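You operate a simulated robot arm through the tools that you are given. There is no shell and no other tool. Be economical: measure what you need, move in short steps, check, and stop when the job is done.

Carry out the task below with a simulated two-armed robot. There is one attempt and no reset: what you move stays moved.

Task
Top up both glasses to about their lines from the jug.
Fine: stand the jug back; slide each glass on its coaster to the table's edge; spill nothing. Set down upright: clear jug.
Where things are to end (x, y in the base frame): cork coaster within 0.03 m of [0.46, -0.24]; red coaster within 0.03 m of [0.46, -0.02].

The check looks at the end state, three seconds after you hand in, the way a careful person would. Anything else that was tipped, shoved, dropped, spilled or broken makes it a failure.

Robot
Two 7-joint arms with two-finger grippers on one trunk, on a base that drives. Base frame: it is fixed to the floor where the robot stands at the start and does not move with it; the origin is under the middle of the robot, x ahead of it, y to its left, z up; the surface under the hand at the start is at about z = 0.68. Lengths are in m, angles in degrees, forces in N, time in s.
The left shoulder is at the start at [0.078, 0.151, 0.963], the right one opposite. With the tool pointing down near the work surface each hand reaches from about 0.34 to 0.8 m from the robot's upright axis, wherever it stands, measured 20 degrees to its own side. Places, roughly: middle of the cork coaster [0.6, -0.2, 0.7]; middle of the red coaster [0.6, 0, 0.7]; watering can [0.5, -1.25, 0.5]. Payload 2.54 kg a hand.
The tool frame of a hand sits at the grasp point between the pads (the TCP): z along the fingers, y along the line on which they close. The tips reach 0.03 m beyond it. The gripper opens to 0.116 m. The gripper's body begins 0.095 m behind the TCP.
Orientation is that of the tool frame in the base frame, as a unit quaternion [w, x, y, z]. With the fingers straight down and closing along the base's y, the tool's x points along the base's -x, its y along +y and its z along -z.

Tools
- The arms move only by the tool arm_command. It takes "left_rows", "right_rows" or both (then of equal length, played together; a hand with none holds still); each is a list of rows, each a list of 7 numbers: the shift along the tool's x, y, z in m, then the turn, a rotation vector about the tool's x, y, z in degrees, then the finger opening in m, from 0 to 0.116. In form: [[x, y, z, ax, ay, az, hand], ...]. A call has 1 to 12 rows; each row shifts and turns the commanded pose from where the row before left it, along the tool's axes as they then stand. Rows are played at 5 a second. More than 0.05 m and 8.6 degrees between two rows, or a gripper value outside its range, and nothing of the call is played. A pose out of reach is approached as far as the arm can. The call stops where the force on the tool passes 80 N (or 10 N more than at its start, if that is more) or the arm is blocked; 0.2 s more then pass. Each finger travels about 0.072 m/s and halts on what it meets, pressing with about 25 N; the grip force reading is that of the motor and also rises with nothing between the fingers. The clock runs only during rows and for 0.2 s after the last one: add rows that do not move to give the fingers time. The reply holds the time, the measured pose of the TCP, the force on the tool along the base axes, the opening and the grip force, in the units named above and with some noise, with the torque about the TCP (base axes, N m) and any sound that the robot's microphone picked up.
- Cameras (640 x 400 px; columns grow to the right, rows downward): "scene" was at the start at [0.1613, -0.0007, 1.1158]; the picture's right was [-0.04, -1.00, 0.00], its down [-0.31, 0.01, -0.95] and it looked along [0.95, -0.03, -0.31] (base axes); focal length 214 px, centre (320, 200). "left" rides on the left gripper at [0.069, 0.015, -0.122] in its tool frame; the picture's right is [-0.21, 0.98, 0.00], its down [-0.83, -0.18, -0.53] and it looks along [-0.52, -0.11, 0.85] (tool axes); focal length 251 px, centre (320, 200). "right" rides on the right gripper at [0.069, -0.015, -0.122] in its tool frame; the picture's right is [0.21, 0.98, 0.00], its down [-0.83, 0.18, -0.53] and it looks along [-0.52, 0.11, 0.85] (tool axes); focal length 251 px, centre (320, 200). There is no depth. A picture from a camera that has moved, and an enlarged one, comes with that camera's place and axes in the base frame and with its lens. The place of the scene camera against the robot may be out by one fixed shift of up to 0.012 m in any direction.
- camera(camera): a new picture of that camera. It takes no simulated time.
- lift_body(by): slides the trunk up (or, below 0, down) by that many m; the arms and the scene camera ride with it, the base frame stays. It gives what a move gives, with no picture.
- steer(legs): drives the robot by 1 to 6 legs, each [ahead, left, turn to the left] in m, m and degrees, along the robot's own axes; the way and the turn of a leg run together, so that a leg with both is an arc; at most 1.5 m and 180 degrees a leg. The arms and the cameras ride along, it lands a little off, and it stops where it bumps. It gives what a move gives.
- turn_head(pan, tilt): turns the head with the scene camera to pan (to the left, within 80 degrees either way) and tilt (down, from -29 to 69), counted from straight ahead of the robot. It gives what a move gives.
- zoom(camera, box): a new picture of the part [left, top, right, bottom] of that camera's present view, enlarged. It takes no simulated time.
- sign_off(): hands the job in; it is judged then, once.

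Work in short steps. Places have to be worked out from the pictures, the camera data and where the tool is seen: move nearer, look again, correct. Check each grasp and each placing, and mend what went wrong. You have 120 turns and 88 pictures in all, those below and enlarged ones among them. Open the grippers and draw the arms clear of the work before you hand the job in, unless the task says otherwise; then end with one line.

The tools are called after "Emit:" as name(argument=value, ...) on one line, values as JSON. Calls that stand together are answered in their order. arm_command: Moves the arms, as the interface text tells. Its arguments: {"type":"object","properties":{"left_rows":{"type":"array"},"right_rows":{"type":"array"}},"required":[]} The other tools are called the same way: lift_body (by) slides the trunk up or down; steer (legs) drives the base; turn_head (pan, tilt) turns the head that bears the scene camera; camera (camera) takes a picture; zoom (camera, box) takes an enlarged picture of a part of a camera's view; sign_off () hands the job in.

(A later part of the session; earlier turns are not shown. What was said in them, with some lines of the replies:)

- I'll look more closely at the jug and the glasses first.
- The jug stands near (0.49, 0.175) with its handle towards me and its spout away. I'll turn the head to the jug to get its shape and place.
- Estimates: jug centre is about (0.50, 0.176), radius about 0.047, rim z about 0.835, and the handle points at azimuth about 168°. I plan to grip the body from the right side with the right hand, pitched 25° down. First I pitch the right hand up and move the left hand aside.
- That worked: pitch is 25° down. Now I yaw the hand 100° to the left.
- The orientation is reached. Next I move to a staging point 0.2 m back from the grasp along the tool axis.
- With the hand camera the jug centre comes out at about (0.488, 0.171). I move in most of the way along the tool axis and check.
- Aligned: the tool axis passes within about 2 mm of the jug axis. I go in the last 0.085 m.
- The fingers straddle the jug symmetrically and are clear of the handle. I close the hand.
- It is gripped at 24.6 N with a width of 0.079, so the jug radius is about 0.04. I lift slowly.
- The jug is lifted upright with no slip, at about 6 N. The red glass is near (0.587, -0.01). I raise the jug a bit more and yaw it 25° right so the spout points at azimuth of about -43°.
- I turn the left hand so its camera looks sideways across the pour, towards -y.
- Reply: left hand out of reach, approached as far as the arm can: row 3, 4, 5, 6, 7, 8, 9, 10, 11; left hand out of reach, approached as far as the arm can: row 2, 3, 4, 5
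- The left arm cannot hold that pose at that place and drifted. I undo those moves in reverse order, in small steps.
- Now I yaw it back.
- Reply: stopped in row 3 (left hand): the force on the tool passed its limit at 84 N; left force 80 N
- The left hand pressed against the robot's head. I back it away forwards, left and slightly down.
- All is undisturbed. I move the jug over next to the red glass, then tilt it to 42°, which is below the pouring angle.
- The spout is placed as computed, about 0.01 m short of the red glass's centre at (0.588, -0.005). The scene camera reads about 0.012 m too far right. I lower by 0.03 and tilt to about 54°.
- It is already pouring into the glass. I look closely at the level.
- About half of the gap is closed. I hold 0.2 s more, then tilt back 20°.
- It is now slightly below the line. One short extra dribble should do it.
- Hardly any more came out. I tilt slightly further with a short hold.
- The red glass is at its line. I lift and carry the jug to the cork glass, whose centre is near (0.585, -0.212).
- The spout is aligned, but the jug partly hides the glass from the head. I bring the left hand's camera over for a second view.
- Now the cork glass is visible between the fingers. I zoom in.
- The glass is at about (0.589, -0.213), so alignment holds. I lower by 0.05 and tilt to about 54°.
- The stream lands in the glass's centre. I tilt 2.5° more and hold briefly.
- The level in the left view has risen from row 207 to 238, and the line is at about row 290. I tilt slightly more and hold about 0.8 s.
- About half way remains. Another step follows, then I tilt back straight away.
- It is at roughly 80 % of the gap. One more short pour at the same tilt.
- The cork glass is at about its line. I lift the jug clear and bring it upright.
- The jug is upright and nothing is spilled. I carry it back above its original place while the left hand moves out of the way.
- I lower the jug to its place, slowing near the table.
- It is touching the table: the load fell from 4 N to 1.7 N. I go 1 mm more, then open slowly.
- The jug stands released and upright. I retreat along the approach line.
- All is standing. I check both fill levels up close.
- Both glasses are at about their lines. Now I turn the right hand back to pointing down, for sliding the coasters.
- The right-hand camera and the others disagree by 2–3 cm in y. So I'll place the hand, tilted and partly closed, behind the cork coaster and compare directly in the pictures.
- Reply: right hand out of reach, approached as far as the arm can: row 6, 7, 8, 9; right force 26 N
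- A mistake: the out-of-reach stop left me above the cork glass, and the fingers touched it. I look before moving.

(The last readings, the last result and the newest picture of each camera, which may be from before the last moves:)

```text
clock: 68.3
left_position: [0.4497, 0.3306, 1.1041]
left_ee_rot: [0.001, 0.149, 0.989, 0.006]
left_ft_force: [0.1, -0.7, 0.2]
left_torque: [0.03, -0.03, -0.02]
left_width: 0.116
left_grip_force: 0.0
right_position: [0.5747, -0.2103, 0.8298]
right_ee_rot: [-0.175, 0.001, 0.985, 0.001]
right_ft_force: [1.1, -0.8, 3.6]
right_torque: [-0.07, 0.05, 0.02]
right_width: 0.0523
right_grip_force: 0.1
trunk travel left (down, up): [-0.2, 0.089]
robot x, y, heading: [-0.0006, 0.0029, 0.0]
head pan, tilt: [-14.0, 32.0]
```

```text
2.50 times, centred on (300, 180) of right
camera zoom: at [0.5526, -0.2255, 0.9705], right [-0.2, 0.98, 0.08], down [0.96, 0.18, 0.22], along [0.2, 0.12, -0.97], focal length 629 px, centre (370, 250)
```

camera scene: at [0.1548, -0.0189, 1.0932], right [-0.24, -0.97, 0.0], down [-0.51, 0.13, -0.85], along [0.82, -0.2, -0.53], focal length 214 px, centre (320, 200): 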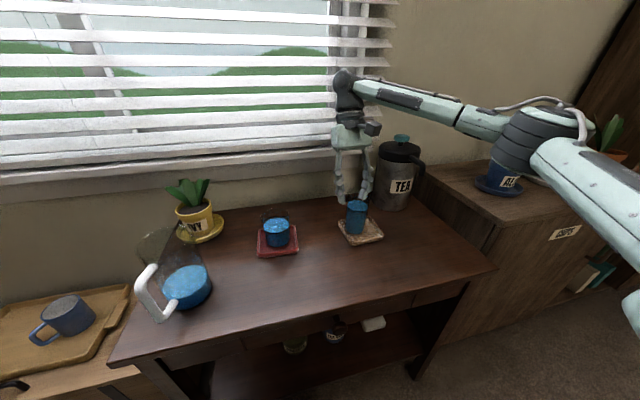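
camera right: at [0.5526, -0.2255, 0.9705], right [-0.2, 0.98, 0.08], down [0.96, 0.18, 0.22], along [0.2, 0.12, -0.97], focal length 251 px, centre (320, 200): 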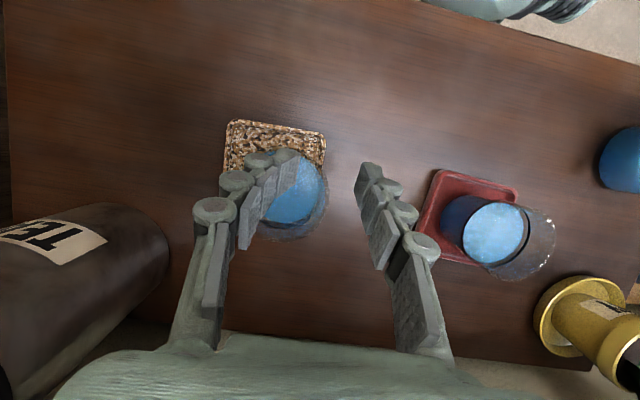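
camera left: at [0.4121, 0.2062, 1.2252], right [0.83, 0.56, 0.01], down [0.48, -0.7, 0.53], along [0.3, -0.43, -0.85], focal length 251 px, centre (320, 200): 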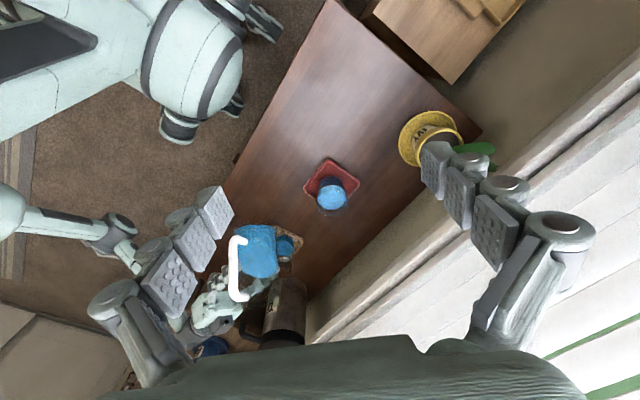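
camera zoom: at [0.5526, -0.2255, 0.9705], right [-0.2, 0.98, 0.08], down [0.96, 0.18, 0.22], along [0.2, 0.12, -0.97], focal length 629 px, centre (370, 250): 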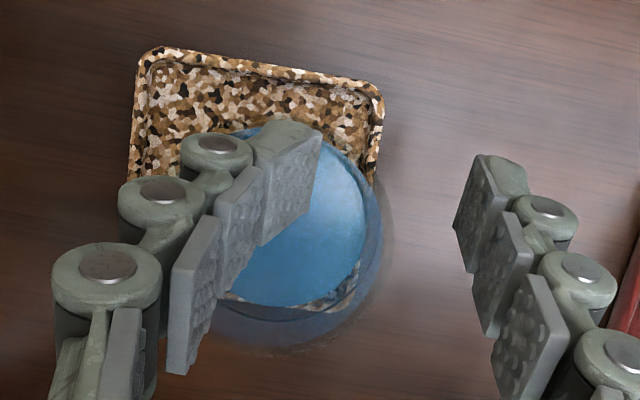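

The glass is still upright and full; one fingertip rests at its rim. I lift straight up, slowly.

Emit:
arm_command(right_rows=[[0.0034, 0, -0.0094, 0, 0, 0, 0.05], [0.0034, 0, -0.0094, 0, 0, 0, 0.05], [0.0051, 0, -0.0141, 0, 0, 0, 0.05], [0.0085, 0, -0.0235, 0, 0, 0, 0.05], [0.0137, 0, -0.0376, 0, 0, 0, 0.05]])

Emit:
zoom(camera="scene", box=[240, 130, 400, 250])

```text
clock: 69.5
left_position: [0.4494, 0.3303, 1.1035]
left_ee_rot: [0.0, 0.15, 0.989, 0.005]
left_ft_force: [0.4, -0.5, 0.0]
left_torque: [-0.01, -0.02, 0.0]
left_width: 0.1159
left_grip_force: 0.1
right_position: [0.5752, -0.2126, 0.9326]
right_ee_rot: [-0.175, 0.0, 0.985, 0.001]
right_ft_force: [0.1, 0.7, 0.0]
right_torque: [-0.04, 0.0, 0.03]
right_width: 0.0499
right_grip_force: 0.1
trunk travel left (down, up): [-0.2, 0.089]
robot x, y, heading: [0.0003, -0.0, 0.1]
head pan, tilt: [-14.0, 32.0]
```

```text
3.33 times, centred on (320, 190) of scene
camera zoom: at [0.1545, -0.0188, 1.0933], right [-0.24, -0.97, 0.0], down [-0.51, 0.13, -0.85], along [0.82, -0.21, -0.53], focal length 715 px, centre (320, 233)
```

zoom: 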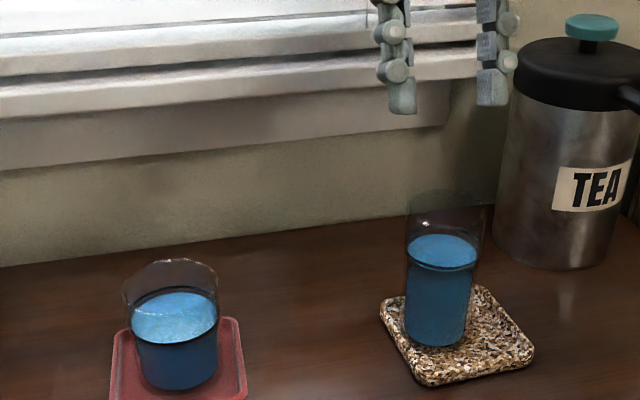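

Glass and water are intact. New plan: I straddle each coaster from the robot's side with the hand leaning back, away from the glass, then grip its sides and pull it towards me. First I back off, open and re-pitch to 60°.

Emit:
arm_command(right_rows=[[0.0266, -0.0088, -0.0036, 0, 0, 0, 0.05], [0.0266, -0.0088, -0.0036, 0, 0, 0, 0.05], [0.0266, -0.0088, -0.0036, 0, 0, 0, 0.07], [0.0266, -0.0088, -0.0036, 0, 0, 0, 0.09], [0, 0, 0, 0, -8.33, 0, 0.116], [0, 0, 0, 0, -8.33, 0, 0.116], [0, 0, 0, 0, -8.33, 0, 0.116], [0, 0, 0, 0, -8.33, 0, 0.116], [0, 0, 0, 0, -8.33, 0, 0.116], [0, 0, 0, 0, -8.33, 0, 0.116]])

```text
clock: 71.7
left_position: [0.4496, 0.33, 1.1038]
left_ee_rot: [0.002, 0.15, 0.989, 0.007]
left_ft_force: [0.3, 0.2, -1.5]
left_torque: [0.03, 0.05, -0.03]
left_width: 0.1159
left_grip_force: 0.0
right_position: [0.4809, -0.2471, 0.9819]
right_ee_rot: [0.26, 0.001, 0.966, 0.001]
right_ft_force: [0.3, 1.0, 0.1]
right_torque: [-0.02, 0.0, 0.03]
right_width: 0.1158
right_grip_force: 0.0
trunk travel left (down, up): [-0.2, 0.089]
robot x, y, heading: [-0.0006, 0.0002, 0.1]
head pan, tilt: [-14.0, 32.0]
```

Emit:
arm_command(right_rows=[[0.0132, 0, 0.0274, 0, 0, 0, 0.116], [0.0132, 0, 0.0274, 0, 0, 0, 0.116], [0.0132, 0, 0.0274, 0, 0, 0, 0.116], [0.0132, 0, 0.0274, 0, 0, 0, 0.116], [0.0132, 0, 0.0274, 0, 0, 0, 0.116], [0.0132, 0, 0.0274, 0, 0, 0, 0.116]])

Emit:
camera(camera="right")

Emit:
zoom(camera="scene", box=[290, 150, 430, 260])

```text
clock: 73.1
left_position: [0.4502, 0.3307, 1.1042]
left_ee_rot: [0.0, 0.15, 0.989, 0.006]
left_ft_force: [-0.4, 0.9, -0.1]
left_torque: [0.0, 0.01, -0.05]
left_width: 0.1161
left_grip_force: 0.0
right_position: [0.4929, -0.2452, 0.799]
right_ee_rot: [0.259, 0.0, 0.966, 0.001]
right_ft_force: [-0.4, 0.3, -0.2]
right_torque: [0.0, 0.01, -0.01]
right_width: 0.1161
right_grip_force: 0.0
trunk travel left (down, up): [-0.2, 0.089]
robot x, y, heading: [-0.0017, 0.0014, 0.1]
head pan, tilt: [-14.0, 32.0]
```

```text
27 pictures are left
camera right: at [0.3734, -0.2598, 0.871], right [-0.18, 0.98, -0.1], down [0.45, 0.18, 0.88], along [0.87, 0.11, -0.47], focal length 251 px, centre (320, 200)
```

right: 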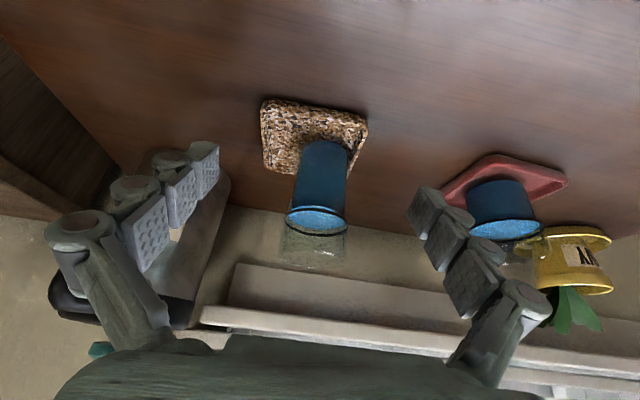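

```text
3.64 times, centred on (360, 205) of scene
camera zoom: at [0.155, -0.0191, 1.0932], right [-0.24, -0.97, 0.0], down [-0.51, 0.13, -0.85], along [0.82, -0.21, -0.53], focal length 780 px, centre (174, 182)
```

zoom: 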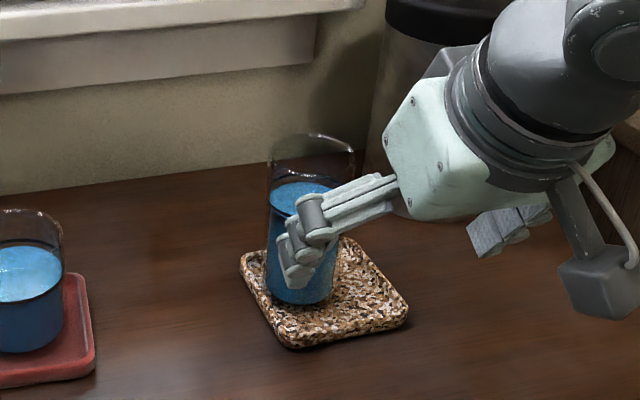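

The near edge of the cork coaster is centred at about (0.535, -0.252), turned about 3.5°. I lower the open hand in front of it and check the straddle.

Emit:
arm_command(right_rows=[[0.0105, -0.0013, 0.0168, -0.44, 0, -0.76, 0.116], [0.0105, -0.0013, 0.0168, -0.44, 0, -0.76, 0.116], [0.0105, -0.0013, 0.0168, -0.44, 0, -0.76, 0.116], [0.0105, -0.0013, 0.0168, -0.44, 0, -0.76, 0.116]])

Emit:
camera(camera="right")

```text
clock: 74.1
left_position: [0.4497, 0.3293, 1.1049]
left_ee_rot: [0.0, 0.149, 0.989, 0.006]
left_ft_force: [-0.1, -0.2, 0.2]
left_torque: [0.0, -0.05, 0.04]
left_width: 0.116
left_grip_force: 0.0
right_position: [0.492, -0.2529, 0.7182]
right_ee_rot: [0.258, -0.029, 0.966, 0.008]
right_ft_force: [-0.4, -0.9, -0.3]
right_torque: [-0.02, -0.01, -0.03]
right_width: 0.1159
right_grip_force: 0.1
trunk travel left (down, up): [-0.2, 0.089]
robot x, y, heading: [0.0011, -0.0003, 0.4]
head pan, tilt: [-14.0, 32.0]
```

```text
25 pictures are left
camera right: at [0.3722, -0.274, 0.7919], right [-0.25, 0.96, -0.1], down [0.44, 0.21, 0.88], along [0.87, 0.17, -0.47], focal length 251 px, centre (320, 200)
```

right: 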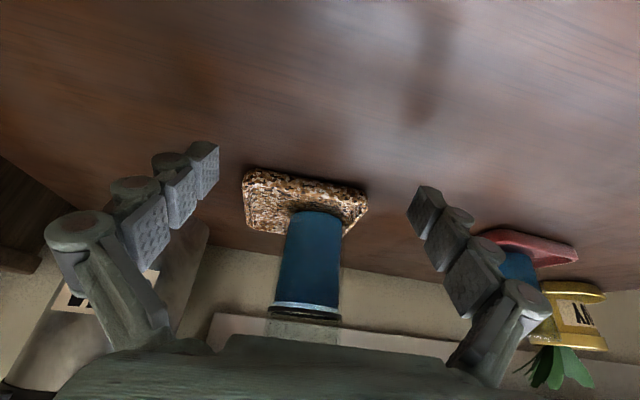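

Aligned within 3 mm. I slide forward so the fingertips straddle the coaster's front half.

Emit:
arm_command(right_rows=[[-0.0103, -0.0006, 0.0066, 0, 0, 0, 0.116], [-0.0103, -0.0006, 0.0066, 0, 0, 0, 0.116], [-0.0103, -0.0006, 0.0066, 0, 0, 0, 0.116], [-0.0103, -0.0006, 0.0066, 0, 0, 0, 0.116], [-0.0103, -0.0006, 0.0066, 0, 0, 0, 0.116]])

Emit:
camera(camera="right")

Emit:
zoom(camera="scene", box=[290, 160, 430, 270])

```text
clock: 75.3
left_position: [0.4492, 0.3303, 1.1034]
left_ee_rot: [0.0, 0.149, 0.989, 0.006]
left_ft_force: [-0.9, 1.3, -0.2]
left_torque: [0.01, 0.02, 0.02]
left_width: 0.116
left_grip_force: 0.1
right_position: [0.5538, -0.2492, 0.7192]
right_ee_rot: [0.258, -0.029, 0.966, 0.009]
right_ft_force: [-0.2, 0.1, 0.6]
right_torque: [0.02, -0.02, -0.01]
right_width: 0.1161
right_grip_force: 0.0
trunk travel left (down, up): [-0.2, 0.089]
robot x, y, heading: [-0.0005, -0.002, 0.2]
head pan, tilt: [-14.0, 32.0]
```

```text
24 pictures are left
camera right: at [0.4341, -0.2718, 0.7914], right [-0.24, 0.96, -0.1], down [0.44, 0.21, 0.88], along [0.87, 0.17, -0.47], focal length 251 px, centre (320, 200)
```

right: 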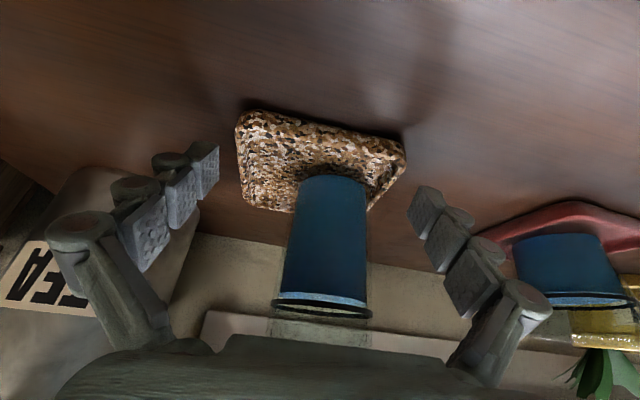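

```text
3.64 times, centred on (360, 215) of scene
camera zoom: at [0.155, -0.019, 1.0932], right [-0.24, -0.97, 0.0], down [-0.51, 0.13, -0.85], along [0.82, -0.21, -0.53], focal length 780 px, centre (174, 146)
```

zoom: 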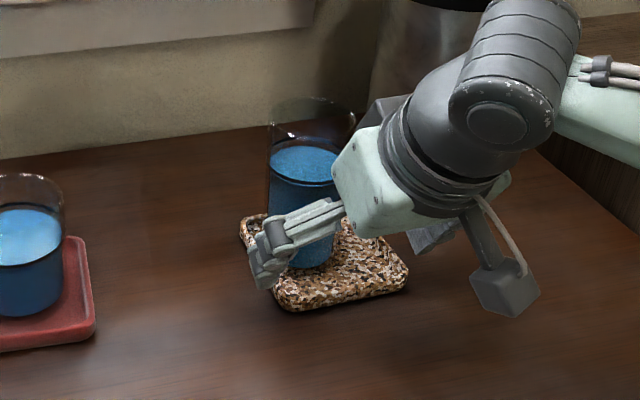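

The fingers straddle the coaster. I lower 4 mm and close gently.

Emit:
arm_command(right_rows=[[0.001, 0, 0.0017, 0, 0, 0, 0.116], [0.001, 0, 0.0017, 0, 0, 0, 0.116], [0, 0, 0, 0, 0, 0, 0.112], [0, 0, 0, 0, 0, 0, 0.108], [0, 0, 0, 0, 0, 0, 0.104], [0, 0, 0, 0, 0, 0, 0.1], [0, 0, 0, 0, 0, 0, 0.096], [0, 0, 0, 0, 0, 0, 0.092], [0, 0, 0, 0, 0, 0, 0.09]])

Emit:
camera(camera="right")

```text
clock: 77.3
left_position: [0.4497, 0.3289, 1.1036]
left_ee_rot: [0.001, 0.149, 0.989, 0.006]
left_ft_force: [-0.5, 0.0, -0.4]
left_torque: [0.0, -0.01, -0.04]
left_width: 0.1163
left_grip_force: 0.0
right_position: [0.5526, -0.2476, 0.7122]
right_ee_rot: [0.255, -0.03, 0.966, 0.009]
right_ft_force: [0.4, -0.4, -1.2]
right_torque: [0.04, -0.02, 0.02]
right_width: 0.0909
right_grip_force: 0.2
trunk travel left (down, up): [-0.2, 0.089]
robot x, y, heading: [0.0023, -0.0002, -0.0]
head pan, tilt: [-14.0, 32.0]
```

```text
22 pictures are left
camera right: at [0.4326, -0.2707, 0.7856], right [-0.25, 0.96, -0.1], down [0.44, 0.21, 0.87], along [0.86, 0.17, -0.48], focal length 251 px, centre (320, 200)
```

right: 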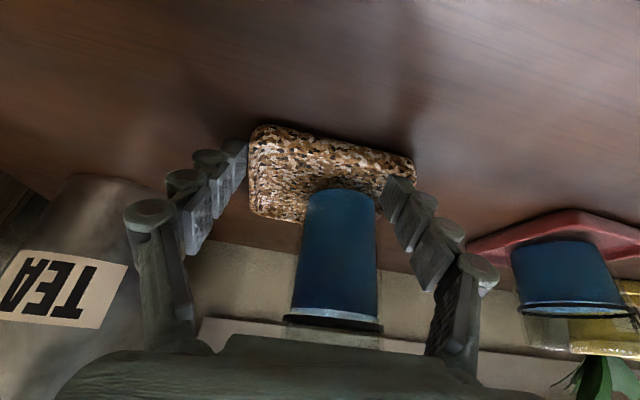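

Emit:
arm_command(right_rows=[[0, 0, 0, 0, 0, 0, 0.088], [0, 0, 0, 0, 0, 0, 0.086], [0, 0, 0, 0, 0, 0, 0.084], [0, 0, 0, 0, 0, 0, 0.082]])

Emit:
zoom(camera="right", box=[200, 100, 450, 260])

```text
clock: 78.3
left_position: [0.4498, 0.3309, 1.1045]
left_ee_rot: [0.0, 0.15, 0.989, 0.006]
left_ft_force: [0.3, -0.7, -0.5]
left_torque: [-0.02, 0.0, 0.0]
left_width: 0.1161
left_grip_force: 0.1
right_position: [0.5535, -0.2493, 0.7145]
right_ee_rot: [0.257, -0.03, 0.966, 0.009]
right_ft_force: [-0.7, -1.2, 0.3]
right_torque: [0.0, 0.03, -0.05]
right_width: 0.0829
right_grip_force: 1.0
trunk travel left (down, up): [-0.2, 0.089]
robot x, y, heading: [-0.0025, 0.0014, -0.0]
head pan, tilt: [-14.0, 32.0]
```

```text
2.50 times, centred on (325, 180) of right
camera zoom: at [0.4336, -0.2716, 0.7869], right [-0.24, 0.96, -0.1], down [0.44, 0.21, 0.88], along [0.86, 0.17, -0.47], focal length 629 px, centre (308, 250)
```

zoom: 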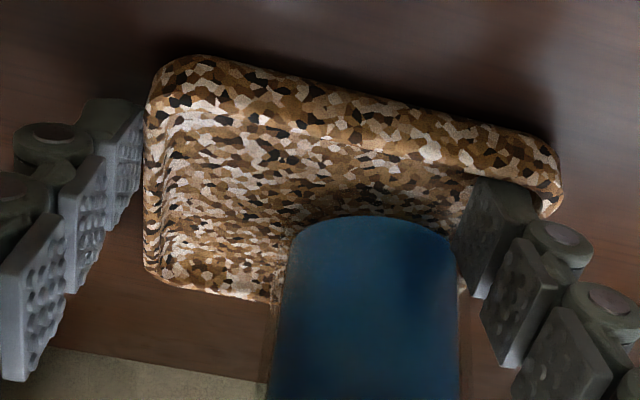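

The +y finger ended on top of the coaster rather than beside it; the hand sits about 1 cm too far to -y. I lift slightly, open, shift and look again.

Emit:
arm_command(right_rows=[[-0.005, 0, -0.0087, 0, 0, 0, 0.085], [-0.01, 0, -0.0173, 0, 0, 0, 0.1], [0, 0.005, 0, 0, 0, 0, 0.116], [0, 0.005, 0, 0, 0, 0, 0.116]])

Emit:
camera(camera="right")

```text
clock: 79.3
left_position: [0.45, 0.3288, 1.104]
left_ee_rot: [0.001, 0.149, 0.989, 0.006]
left_ft_force: [0.3, -0.6, -0.5]
left_torque: [0.0, -0.02, -0.02]
left_width: 0.1158
left_grip_force: 0.1
right_position: [0.5538, -0.24, 0.7443]
right_ee_rot: [0.258, -0.028, 0.966, 0.008]
right_ft_force: [-0.5, 0.7, -0.4]
right_torque: [0.0, -0.01, 0.01]
right_width: 0.116
right_grip_force: 0.1
trunk travel left (down, up): [-0.2, 0.089]
robot x, y, heading: [0.001, -0.0007, 0.1]
head pan, tilt: [-14.0, 32.0]
```

```text
20 pictures are left
camera right: at [0.4335, -0.2623, 0.8174], right [-0.24, 0.96, -0.1], down [0.44, 0.21, 0.88], along [0.87, 0.17, -0.47], focal length 251 px, centre (320, 200)
```

right: 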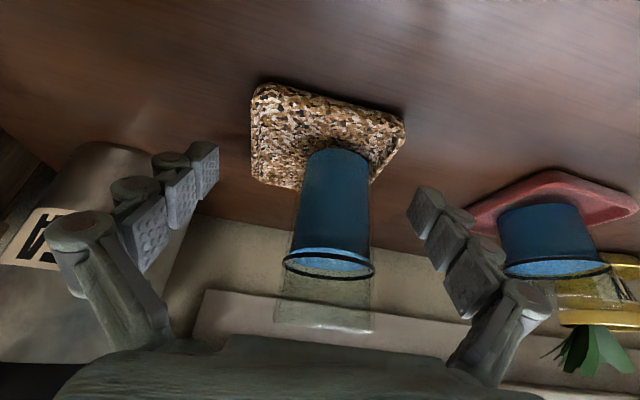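

Now it's centred: the coaster is at about y = -0.240, almost square to me. I lower again with 1 cm more forward.

Emit:
arm_command(right_rows=[[0.0015, 0, 0.0087, 0.25, 0, 0.43, 0.116], [0.0015, 0, 0.0087, 0.25, 0, 0.43, 0.116], [0.0015, 0, 0.0087, 0.25, 0, 0.43, 0.116], [0.0015, 0, 0.0083, 0.25, 0, 0.43, 0.116]])

Emit:
camera(camera="right")

```text
clock: 80.3
left_position: [0.4495, 0.3297, 1.1041]
left_ee_rot: [0.0, 0.15, 0.989, 0.006]
left_ft_force: [0.2, 0.8, -0.1]
left_torque: [-0.02, -0.01, 0.0]
left_width: 0.1159
left_grip_force: 0.1
right_position: [0.5658, -0.2395, 0.7104]
right_ee_rot: [0.258, -0.012, 0.966, 0.005]
right_ft_force: [0.1, 0.5, 1.2]
right_torque: [0.03, 0.02, -0.02]
right_width: 0.1161
right_grip_force: 0.0
trunk travel left (down, up): [-0.2, 0.089]
robot x, y, heading: [-0.0034, -0.0031, -0.0]
head pan, tilt: [-14.0, 32.0]
```

```text
19 pictures are left
camera right: at [0.4455, -0.2575, 0.7824], right [-0.21, 0.97, -0.1], down [0.45, 0.19, 0.88], along [0.87, 0.14, -0.47], focal length 251 px, centre (320, 200)
```

right: 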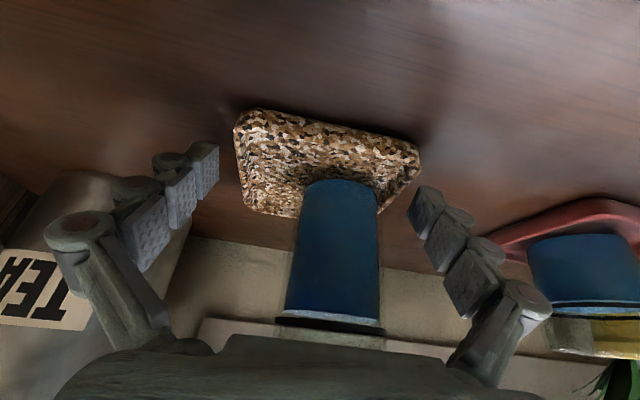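

Straddled on both sides. I lower 3 mm more and close.

Emit:
arm_command(right_rows=[[0.0015, 0, 0.0026, 0, 0, 0, 0.116], [0, 0, 0, 0, 0, 0, 0.11], [0, 0, 0, 0, 0, 0, 0.106], [0, 0, 0, 0, 0, 0, 0.102], [0, 0, 0, 0, 0, 0, 0.099], [0, 0, 0, 0, 0, 0, 0.096], [0, 0, 0, 0, 0, 0, 0.093], [0, 0, 0, 0, 0, 0, 0.09]])

Emit:
zoom(camera="right", box=[200, 100, 450, 260])

```text
clock: 82.1
left_position: [0.4497, 0.3301, 1.1043]
left_ee_rot: [0.0, 0.15, 0.989, 0.005]
left_ft_force: [-0.3, 0.5, 1.3]
left_torque: [-0.01, -0.03, 0.0]
left_width: 0.116
left_grip_force: 0.0
right_position: [0.5649, -0.2395, 0.7069]
right_ee_rot: [0.259, -0.013, 0.966, 0.005]
right_ft_force: [-1.3, 3.2, 4.7]
right_torque: [0.27, 0.07, 0.09]
right_width: 0.1031
right_grip_force: 25.0
trunk travel left (down, up): [-0.2, 0.089]
robot x, y, heading: [0.002, 0.0022, -0.1]
head pan, tilt: [-14.0, 32.0]
```

```text
2.50 times, centred on (325, 180) of right
camera zoom: at [0.4447, -0.2573, 0.7803], right [-0.21, 0.97, -0.1], down [0.44, 0.19, 0.88], along [0.87, 0.14, -0.47], focal length 629 px, centre (308, 250)
```

zoom: 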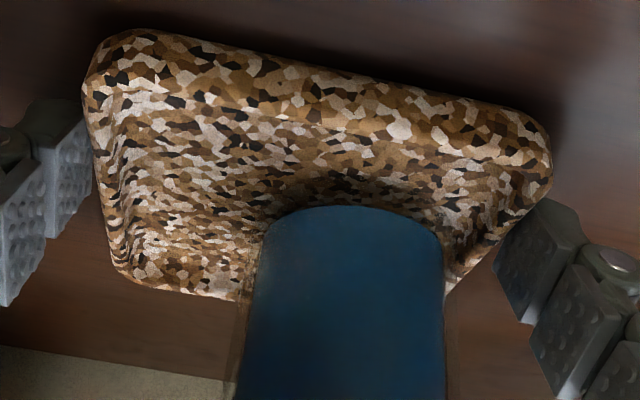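

Gripped at a width of 0.103 and 25 N. I pull it slowly straight towards me.

Emit:
arm_command(right_rows=[[0.0026, 0.0001, -0.0015, 0, 0, 0, 0.09], [0.0043, 0.0001, -0.0025, 0, 0, 0, 0.09], [0.0061, 0.0002, -0.0035, 0, 0, 0, 0.09], [0.0087, 0.0002, -0.005, 0, 0, 0, 0.09], [0.0087, 0.0002, -0.005, 0, 0, 0, 0.09], [0.0087, 0.0002, -0.005, 0, 0, 0, 0.09], [0.0087, 0.0002, -0.005, 0, 0, 0, 0.09], [0.0087, 0.0002, -0.005, 0, 0, 0, 0.09], [0.0087, 0.0002, -0.005, 0, 0, 0, 0.09], [0.0061, 0.0002, -0.0035, 0, 0, 0, 0.09], [0.0043, 0.0001, -0.0025, 0, 0, 0, 0.09], [0.0026, 0.0001, -0.0015, 0, 0, 0, 0.09]])

Emit:
camera(camera="right")

Emit:
zoom(camera="scene", box=[230, 160, 430, 330])

```text
clock: 84.7
left_position: [0.4503, 0.3294, 1.1037]
left_ee_rot: [0.0, 0.15, 0.989, 0.006]
left_ft_force: [-1.0, 0.7, 0.3]
left_torque: [0.01, -0.02, -0.01]
left_width: 0.1158
left_grip_force: 0.0
right_position: [0.474, -0.238, 0.7072]
right_ee_rot: [0.259, -0.012, 0.966, 0.004]
right_ft_force: [1.3, 0.6, 0.6]
right_torque: [0.07, -0.22, 0.0]
right_width: 0.1027
right_grip_force: 25.0
trunk travel left (down, up): [-0.2, 0.089]
robot x, y, heading: [-0.0005, -0.0009, 0.1]
head pan, tilt: [-14.0, 32.0]
```

```text
17 pictures are left
camera right: at [0.354, -0.2568, 0.7806], right [-0.21, 0.97, -0.1], down [0.45, 0.19, 0.87], along [0.87, 0.14, -0.47], focal length 251 px, centre (320, 200)
```

right: 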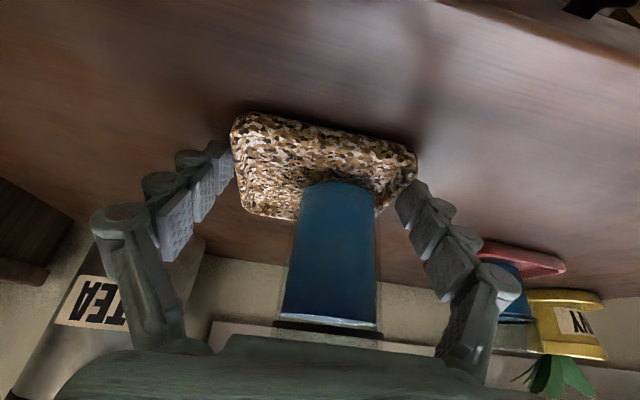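

```text
2.35 times, centred on (330, 245) of scene
camera zoom: at [0.1549, -0.019, 1.0932], right [-0.24, -0.97, 0.0], down [-0.51, 0.13, -0.85], along [0.82, -0.21, -0.53], focal length 505 px, centre (296, 94)
```

zoom: 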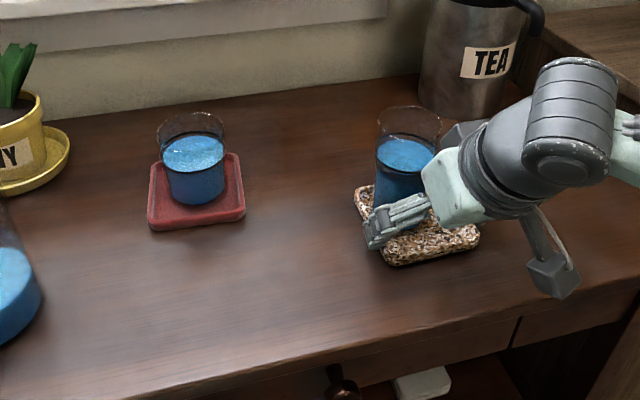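

It slides well with the glass steady. Another 0.047 m to go.

Emit:
arm_command(right_rows=[[0.0026, 0.0001, -0.0015, 0, 0, 0, 0.09], [0.0043, 0.0001, -0.0025, 0, 0, 0, 0.09], [0.0061, 0.0002, -0.0035, 0, 0, 0, 0.09], [0.0078, 0.0002, -0.0045, 0, 0, 0, 0.09], [0.0078, 0.0002, -0.0045, 0, 0, 0, 0.09], [0.0061, 0.0002, -0.0035, 0, 0, 0, 0.09], [0.0043, 0.0001, -0.0025, 0, 0, 0, 0.09], [0.0017, 0, -0.001, 0, 0, 0, 0.09]])

Emit:
zoom(camera="scene", box=[230, 160, 430, 330])

```text
clock: 86.5
left_position: [0.45, 0.3289, 1.1035]
left_ee_rot: [0.0, 0.15, 0.989, 0.006]
left_ft_force: [0.3, 0.2, -0.7]
left_torque: [-0.01, 0.01, 0.01]
left_width: 0.116
left_grip_force: 0.0
right_position: [0.4405, -0.2378, 0.7089]
right_ee_rot: [0.258, -0.012, 0.966, 0.004]
right_ft_force: [0.6, -0.3, -3.2]
right_torque: [-0.04, 0.01, 0.01]
right_width: 0.1031
right_grip_force: 24.6
right hand out of reach, approached as far as the arm can: row 6, 7
trunk travel left (down, up): [-0.2, 0.089]
robot x, y, heading: [-0.0012, 0.002, -0.3]
head pan, tilt: [-14.0, 32.0]
```

```text
2.35 times, centred on (330, 245) of scene
camera zoom: at [0.1551, -0.0191, 1.0932], right [-0.24, -0.97, 0.0], down [-0.51, 0.13, -0.85], along [0.82, -0.21, -0.53], focal length 505 px, centre (296, 94)
```

zoom: 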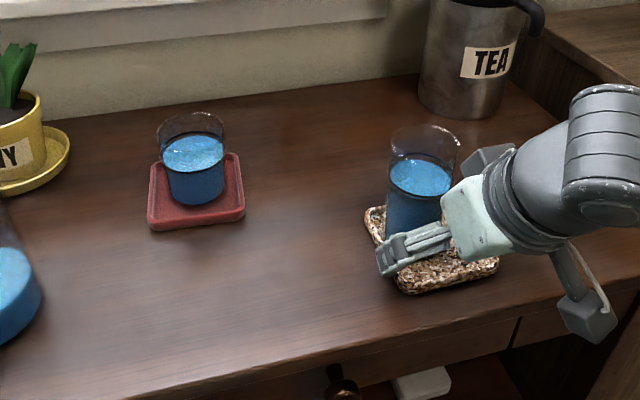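

The arm reached its near limit: the cork coaster is at about x = 0.474, already within tolerance. I release it and drive the base back 0.07 m. The fingers simply withdraw from the coaster, and I gain near reach.

Emit:
arm_command(right_rows=[[0, 0, 0, 0, 0, 0, 0.103], [0, 0, 0, 0, 0, 0, 0.106], [0, 0, 0, 0, 0, 0, 0.11], [0, 0, 0, 0, 0, 0, 0.116], [0, 0, 0, 0, 0, 0, 0.116]])

Emit:
steer(legs=[[-0.07, 0, 0]])

Emit:
camera(camera="right")

```text
clock: 87.7
left_position: [0.4491, 0.3302, 1.103]
left_ee_rot: [0.0, 0.15, 0.989, 0.006]
left_ft_force: [0.3, 0.1, -0.1]
left_torque: [0.02, 0.0, -0.03]
left_width: 0.116
left_grip_force: 0.1
right_position: [0.4405, -0.2394, 0.708]
right_ee_rot: [0.257, -0.012, 0.966, 0.005]
right_ft_force: [-0.4, 0.6, -0.3]
right_torque: [0.03, 0.02, 0.0]
right_width: 0.1161
right_grip_force: 0.0
trunk travel left (down, up): [-0.2, 0.089]
robot x, y, heading: [-0.0024, -0.0008, 0.2]
head pan, tilt: [-14.0, 32.0]
```

```text
clock: 88.7
left_position: [0.3815, 0.3298, 1.1048]
left_ee_rot: [0.002, 0.15, 0.989, 0.006]
left_ft_force: [-0.4, 0.5, 0.1]
left_torque: [0.04, -0.03, -0.05]
left_width: 0.1159
left_grip_force: 0.0
right_position: [0.372, -0.2381, 0.7084]
right_ee_rot: [0.258, -0.013, 0.966, 0.005]
right_ft_force: [0.4, -0.5, 0.2]
right_torque: [-0.01, 0.03, 0.02]
right_width: 0.1161
right_grip_force: 0.1
trunk travel left (down, up): [-0.2, 0.089]
robot x, y, heading: [-0.0643, -0.0007, 0.0]
head pan, tilt: [-14.0, 32.0]
```

```text
14 pictures are left
camera right: at [0.252, -0.2568, 0.7812], right [-0.21, 0.97, -0.1], down [0.45, 0.19, 0.87], along [0.87, 0.14, -0.47], focal length 251 px, centre (320, 200)
```

right: 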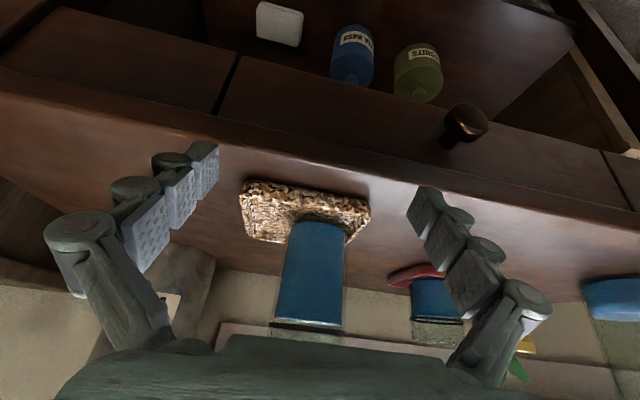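

The cork coaster is at about (0.470, -0.239), which is good. Now I raise the hand and go in front of the red coaster.

Emit:
arm_command(right_rows=[[-0.0175, 0, -0.0303, 0, 0, 0, 0.116], [-0.0175, 0, -0.0303, 0, 0, 0, 0.116], [-0.0175, 0, -0.0303, 0, 0, 0, 0.116], [-0.0175, 0, -0.0303, 0, 0, 0, 0.116], [-0.0144, 0.037, 0.0083, 0, 0, 0, 0.116], [-0.0144, 0.037, 0.0083, 0, 0, 0, 0.116], [-0.0144, 0.037, 0.0083, 0, 0, 0, 0.116], [-0.0144, 0.037, 0.0083, 0, 0, 0, 0.116], [-0.0144, 0.037, 0.0083, 0, 0, 0, 0.116], [-0.0144, 0.037, 0.0083, 0, 0, 0, 0.116]])

Emit:
camera(camera="right")

```text
clock: 90.9
left_position: [0.3811, 0.3304, 1.1035]
left_ee_rot: [0.001, 0.15, 0.989, 0.006]
left_ft_force: [0.0, -0.2, 0.3]
left_torque: [0.03, -0.01, -0.01]
left_width: 0.116
left_grip_force: 0.1
right_position: [0.4739, -0.0125, 0.8457]
right_ee_rot: [0.258, -0.012, 0.966, 0.005]
right_ft_force: [0.1, -0.8, -0.2]
right_torque: [-0.01, -0.01, 0.01]
right_width: 0.116
right_grip_force: 0.0
right hand out of reach, approached as far as the arm can: row 1
trunk travel left (down, up): [-0.2, 0.089]
robot x, y, heading: [-0.0672, -0.0003, 0.2]
head pan, tilt: [-14.0, 32.0]
```

```text
13 pictures are left
camera right: at [0.3533, -0.0306, 0.9189], right [-0.21, 0.97, -0.1], down [0.45, 0.19, 0.87], along [0.87, 0.14, -0.47], focal length 251 px, centre (320, 200)
```

right: 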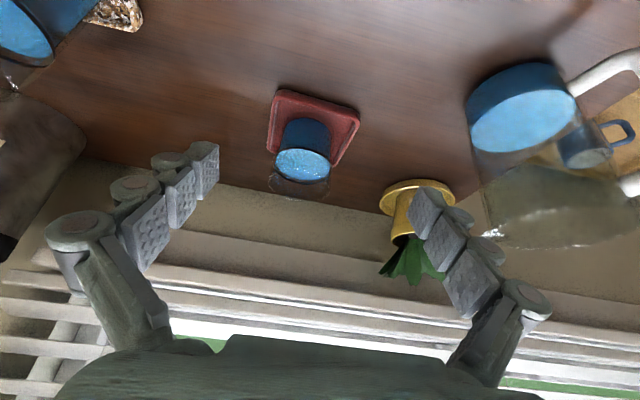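

The red coaster's near edge is centred at about (0.548, -0.012), turned about -2°. I lower in front of it with a matching yaw.

Emit:
arm_command(right_rows=[[0.0123, 0, 0.0292, 0.4, 0, 0.69, 0.116], [0.0123, 0, 0.0292, 0.4, 0, 0.69, 0.116], [0.0123, 0, 0.0292, 0.4, 0, 0.69, 0.116], [0.0123, 0, 0.0292, 0.4, 0, 0.69, 0.116]])

Emit:
camera(camera="right")

```text
clock: 91.9
left_position: [0.3829, 0.3307, 1.1032]
left_ee_rot: [0.001, 0.15, 0.989, 0.006]
left_ft_force: [-0.5, -0.1, -0.5]
left_torque: [0.01, -0.02, 0.02]
left_width: 0.1161
left_grip_force: 0.0
right_position: [0.4858, -0.0129, 0.7215]
right_ee_rot: [0.258, 0.015, 0.966, -0.002]
right_ft_force: [-0.4, 0.5, 0.4]
right_torque: [-0.01, -0.03, 0.01]
right_width: 0.1159
right_grip_force: 0.1
trunk travel left (down, up): [-0.2, 0.089]
robot x, y, heading: [-0.0689, 0.0013, 0.0]
head pan, tilt: [-14.0, 32.0]
```

```text
12 pictures are left
camera right: at [0.3651, -0.025, 0.7945], right [-0.16, 0.98, -0.1], down [0.46, 0.17, 0.87], along [0.88, 0.09, -0.47], focal length 251 px, centre (320, 200)
```

right: 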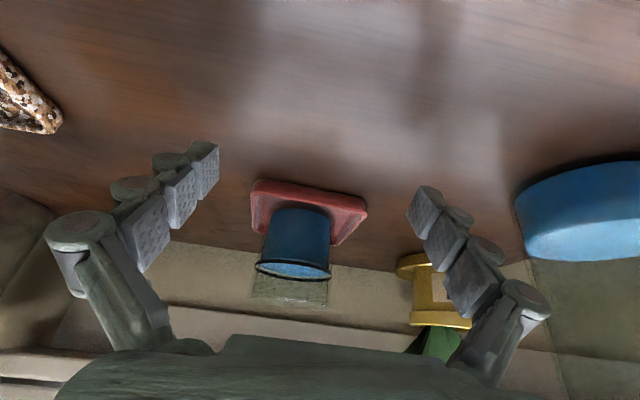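

Well centred. I slide forward to straddle it.

Emit:
arm_command(right_rows=[[-0.0107, 0, 0.0082, 0, 0, 0, 0.116], [-0.0107, 0, 0.0082, 0, 0, 0, 0.116], [-0.0107, 0, 0.0082, 0, 0, 0, 0.116], [-0.0107, 0, 0.0082, 0, 0, 0, 0.116], [-0.0107, 0, 0.0082, 0, 0, 0, 0.116], [-0.0107, 0, 0.0082, 0, 0, 0, 0.116]])

Emit:
camera(camera="right")

```text
clock: 93.3
left_position: [0.3809, 0.3293, 1.1045]
left_ee_rot: [0.001, 0.15, 0.989, 0.006]
left_ft_force: [0.0, 0.1, -0.7]
left_torque: [-0.01, 0.02, -0.02]
left_width: 0.116
left_grip_force: 0.0
right_position: [0.5662, -0.0172, 0.7112]
right_ee_rot: [0.257, 0.015, 0.966, -0.002]
right_ft_force: [-0.1, 0.0, -0.2]
right_torque: [-0.02, 0.0, 0.01]
right_width: 0.116
right_grip_force: 0.0
trunk travel left (down, up): [-0.2, 0.089]
robot x, y, heading: [-0.0697, -0.0004, 0.1]
head pan, tilt: [-14.0, 32.0]
```

```text
11 pictures are left
camera right: at [0.4455, -0.0288, 0.7841], right [-0.16, 0.98, -0.1], down [0.46, 0.17, 0.87], along [0.88, 0.09, -0.47], focal length 251 px, centre (320, 200)
```

right: 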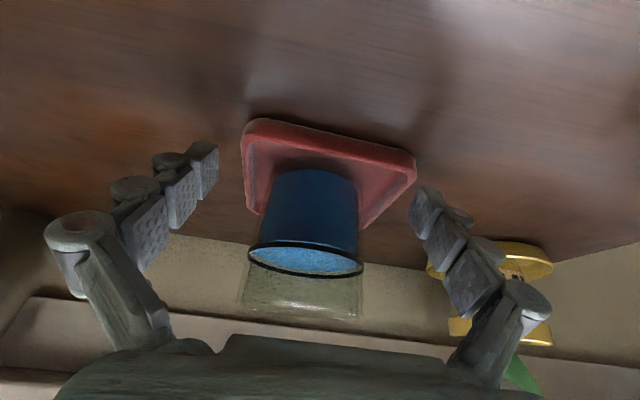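

Both sides are straddled. I lower 4 mm and close slowly.

Emit:
arm_command(right_rows=[[0.002, 0, 0.0035, 0, 0, 0, 0.116], [0, 0, 0, 0, 0, 0, 0.112], [0, 0, 0, 0, 0, 0, 0.108], [0, 0, 0, 0, 0, 0, 0.105], [0, 0, 0, 0, 0, 0, 0.102], [0, 0, 0, 0, 0, 0, 0.099], [0, 0, 0, 0, 0, 0, 0.095], [0, 0, 0, 0, 0, 0, 0.09]])

Emit:
camera(camera="right")

```text
clock: 95.1
left_position: [0.3801, 0.3297, 1.1034]
left_ee_rot: [0.0, 0.149, 0.989, 0.006]
left_ft_force: [-0.7, 0.5, -0.6]
left_torque: [0.03, 0.0, 0.03]
left_width: 0.1159
left_grip_force: 0.1
right_position: [0.5659, -0.0162, 0.7076]
right_ee_rot: [0.258, 0.015, 0.966, -0.002]
right_ft_force: [-1.4, 2.3, 4.9]
right_torque: [0.03, 0.06, 0.12]
right_width: 0.1027
right_grip_force: 24.8
trunk travel left (down, up): [-0.2, 0.089]
robot x, y, heading: [-0.0689, -0.0002, -0.3]
head pan, tilt: [-14.0, 32.0]
```

```text
10 pictures are left
camera right: at [0.4446, -0.0276, 0.7809], right [-0.16, 0.98, -0.1], down [0.46, 0.17, 0.87], along [0.88, 0.09, -0.47], focal length 251 px, centre (320, 200)
```

right: 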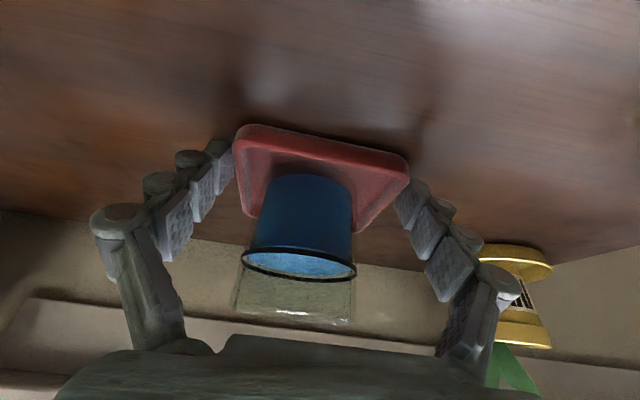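

Gripped at a width of 0.103. I pull straight towards me in two slow stages.

Emit:
arm_command(right_rows=[[0.0026, -0.0001, -0.0015, 0, 0, 0, 0.09], [0.0043, -0.0002, -0.0025, 0, 0, 0, 0.09], [0.0061, -0.0003, -0.0035, 0, 0, 0, 0.09], [0.0087, -0.0005, -0.005, 0, 0, 0, 0.09], [0.0087, -0.0005, -0.005, 0, 0, 0, 0.09], [0.0087, -0.0005, -0.005, 0, 0, 0, 0.09], [0.0087, -0.0005, -0.005, 0, 0, 0, 0.09], [0.0087, -0.0005, -0.005, 0, 0, 0, 0.09], [0.0087, -0.0005, -0.005, 0, 0, 0, 0.09], [0.0061, -0.0003, -0.0035, 0, 0, 0, 0.09], [0.0043, -0.0002, -0.0025, 0, 0, 0, 0.09], [0.0026, -0.0001, -0.0015, 0, 0, 0, 0.09]])

Emit:
arm_command(right_rows=[[0.0026, -0.0001, -0.0015, 0, 0, 0, 0.09], [0.0043, -0.0002, -0.0025, 0, 0, 0, 0.09], [0.0061, -0.0003, -0.0035, 0, 0, 0, 0.09], [0.0078, -0.0004, -0.0045, 0, 0, 0, 0.09], [0.0078, -0.0004, -0.0045, 0, 0, 0, 0.09], [0.0061, -0.0003, -0.0035, 0, 0, 0, 0.09], [0.0043, -0.0002, -0.0025, 0, 0, 0, 0.09], [0.0017, 0, -0.001, 0, 0, 0, 0.09]])

Emit:
camera(camera="right")

```text
clock: 97.7
left_position: [0.3822, 0.3296, 1.104]
left_ee_rot: [0.001, 0.149, 0.989, 0.007]
left_ft_force: [0.3, -0.1, 0.6]
left_torque: [-0.01, -0.03, 0.0]
left_width: 0.1162
left_grip_force: 0.0
right_position: [0.476, -0.0182, 0.707]
right_ee_rot: [0.257, 0.017, 0.966, -0.003]
right_ft_force: [6.2, 0.6, 9.4]
right_torque: [0.15, -0.29, -0.13]
right_width: 0.103
right_grip_force: 25.1
trunk travel left (down, up): [-0.2, 0.089]
robot x, y, heading: [-0.0676, 0.0005, -0.1]
head pan, tilt: [-14.0, 32.0]
```

```text
clock: 99.5
left_position: [0.382, 0.3291, 1.1042]
left_ee_rot: [-0.001, 0.15, 0.989, 0.006]
left_ft_force: [0.5, -0.3, 0.0]
left_torque: [-0.01, -0.01, 0.02]
left_width: 0.116
left_grip_force: 0.1
right_position: [0.4279, -0.019, 0.7082]
right_ee_rot: [0.256, 0.015, 0.967, -0.003]
right_ft_force: [0.3, -0.3, -2.3]
right_torque: [0.1, 0.08, -0.01]
right_width: 0.1028
right_grip_force: 24.7
trunk travel left (down, up): [-0.2, 0.089]
robot x, y, heading: [-0.067, -0.0008, 0.1]
head pan, tilt: [-14.0, 32.0]
```

```text
9 pictures are left
camera right: at [0.3074, -0.03, 0.7811], right [-0.16, 0.98, -0.1], down [0.46, 0.17, 0.87], along [0.88, 0.09, -0.48], focal length 251 px, centre (320, 200)
```

right: 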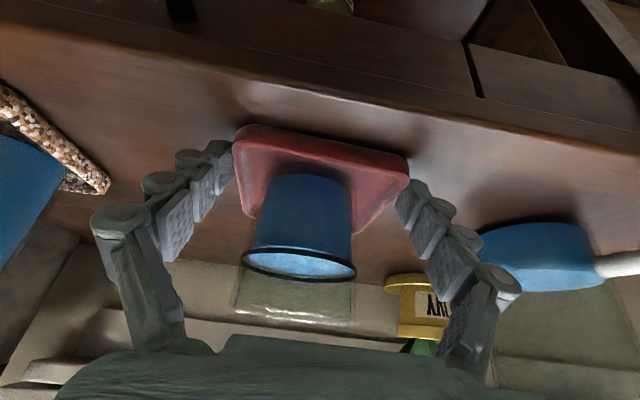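

The red coaster is at about (0.460, -0.019). I release and withdraw back and up.

Emit:
arm_command(right_rows=[[0, 0, 0, 0, 0, 0, 0.104], [0, 0, 0, 0, 0, 0, 0.107], [0, 0, 0, 0, 0, 0, 0.111], [0, 0, 0, 0, 0, 0, 0.116], [0, 0, 0, 0, 0, 0, 0.116], [0, 0, -0.015, 0, 0, 0, 0.116], [0, 0, -0.02, 0, 0, 0, 0.116], [0, 0, -0.02, 0, 0, 0, 0.116], [0, 0, -0.02, 0, 0, 0, 0.116]])

Emit:
camera(camera="right")

```text
clock: 101.5
left_position: [0.3832, 0.3295, 1.1029]
left_ee_rot: [0.001, 0.149, 0.989, 0.006]
left_ft_force: [-0.1, -0.2, -0.1]
left_torque: [0.01, 0.02, 0.0]
left_width: 0.1158
left_grip_force: 0.1
right_position: [0.3915, -0.0172, 0.7741]
right_ee_rot: [0.258, 0.015, 0.966, -0.003]
right_ft_force: [0.1, 0.2, 0.0]
right_torque: [0.01, 0.0, 0.03]
right_width: 0.1163
right_grip_force: 0.0
trunk travel left (down, up): [-0.2, 0.089]
robot x, y, heading: [-0.0713, -0.0003, -0.1]
head pan, tilt: [-14.0, 32.0]
```

```text
8 pictures are left
camera right: at [0.2704, -0.0289, 0.8476], right [-0.16, 0.98, -0.1], down [0.46, 0.17, 0.87], along [0.88, 0.09, -0.47], focal length 251 px, centre (320, 200)
```

right: 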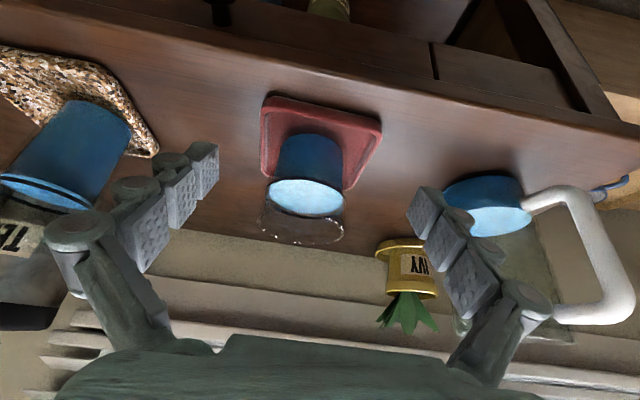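

Red is at about (0.464, -0.02). I raise the hand clear and look at the whole scene.

Emit:
arm_command(right_rows=[[-0.0175, 0, -0.0303, 0, 0, 0, 0.116], [-0.0175, 0, -0.0303, 0, 0, 0, 0.116], [-0.0175, 0, -0.0303, 0, 0, 0, 0.116], [-0.0175, 0, -0.0303, 0, 0, 0, 0.116], [-0.0175, 0, -0.0303, 0, 0, 0, 0.116], [-0.015, -0.025, -0.026, 0, 0, 0, 0.116], [0, -0.04, 0, 0, 0, 0, 0.116], [0, -0.04, 0, 0, 0, 0, 0.116], [0, -0.04, 0, 0, 0, 0, 0.116], [0, -0.04, 0, 0, 0, 0, 0.116], [0, -0.04, 0, 0, 0, 0, 0.116]])

Emit:
turn_head(pan=2, tilt=40)

Emit:
camera(camera="scene")

```text
clock: 103.9
left_position: [0.3818, 0.3286, 1.1044]
left_ee_rot: [0.001, 0.149, 0.989, 0.006]
left_ft_force: [-0.6, -0.2, -0.5]
left_torque: [-0.01, -0.04, -0.02]
left_width: 0.1158
left_grip_force: 0.1
right_position: [0.3876, -0.2468, 0.9771]
right_ee_rot: [0.257, 0.015, 0.966, -0.002]
right_ft_force: [0.2, 0.0, 0.5]
right_torque: [-0.04, -0.02, 0.0]
right_width: 0.116
right_grip_force: 0.0
trunk travel left (down, up): [-0.2, 0.089]
robot x, y, heading: [-0.0675, -0.003, -0.0]
head pan, tilt: [-14.0, 32.0]
```

```text
clock: 104.7
left_position: [0.3818, 0.3292, 1.1035]
left_ee_rot: [0.001, 0.15, 0.989, 0.006]
left_ft_force: [-0.5, -1.2, -0.2]
left_torque: [0.0, 0.01, 0.02]
left_width: 0.1159
left_grip_force: 0.1
right_position: [0.3878, -0.246, 0.9776]
right_ee_rot: [0.257, 0.015, 0.966, -0.002]
right_ft_force: [-0.3, 0.5, 0.1]
right_torque: [-0.02, -0.01, 0.01]
right_width: 0.1162
right_grip_force: 0.1
trunk travel left (down, up): [-0.2, 0.089]
robot x, y, heading: [-0.067, -0.0004, 0.1]
head pan, tilt: [2.0, 40.0]
```

```text
7 pictures are left
camera scene: at [0.0847, 0.0055, 1.081], right [0.03, -1.0, 0.0], down [-0.64, -0.02, -0.77], along [0.77, 0.03, -0.64], focal length 214 px, centre (320, 200)
```

scene: 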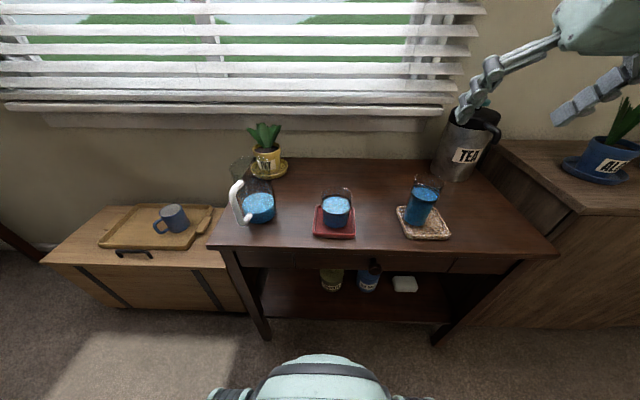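

Emit:
zoom(camera="scene", box=[290, 165, 470, 265])

Emit:
zoom(camera="scene", box=[210, 130, 350, 250])

```text
3.56 times, centred on (380, 215) of scene
camera zoom: at [0.0847, 0.0055, 1.081], right [0.03, -1.0, 0.0], down [-0.64, -0.02, -0.77], along [0.77, 0.03, -0.64], focal length 763 px, centre (107, 147)
```

zoom: 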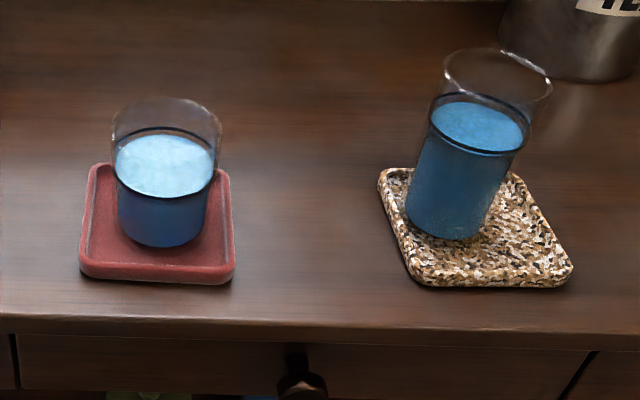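

```text
3.33 times, centred on (280, 190) of scene
camera zoom: at [0.0847, 0.0055, 1.081], right [0.03, -1.0, 0.0], down [-0.64, -0.02, -0.77], along [0.77, 0.03, -0.64], focal length 715 px, centre (453, 233)
```

zoom: 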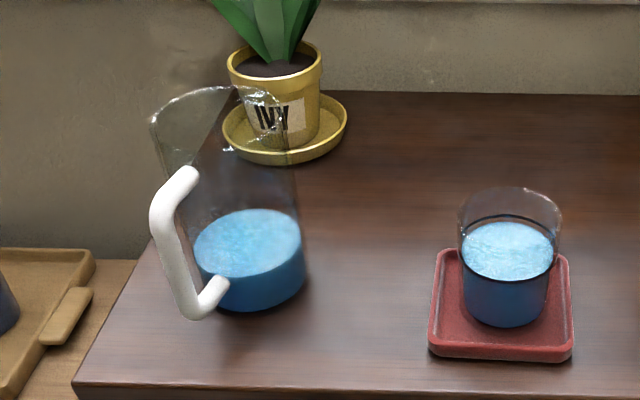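

Both glasses are at their lines. The coasters are at about (0.465, -0.018) and (0.47, -0.24), the jug is upright in its place, the table is dry, and both hands are open and clear. I hand in.

Emit:
sign_off()

```text
The job is handed in.
```

Both glasses are topped up to about their lines, the jug is back upright in its place, and nothing was spilled. The coasters measured about (0.47, -0.24) for cork and (0.465, -0.02) for red, both within tolerance. I did bump the rim of the cork glass once while repositioning; it stayed upright and kept its water.
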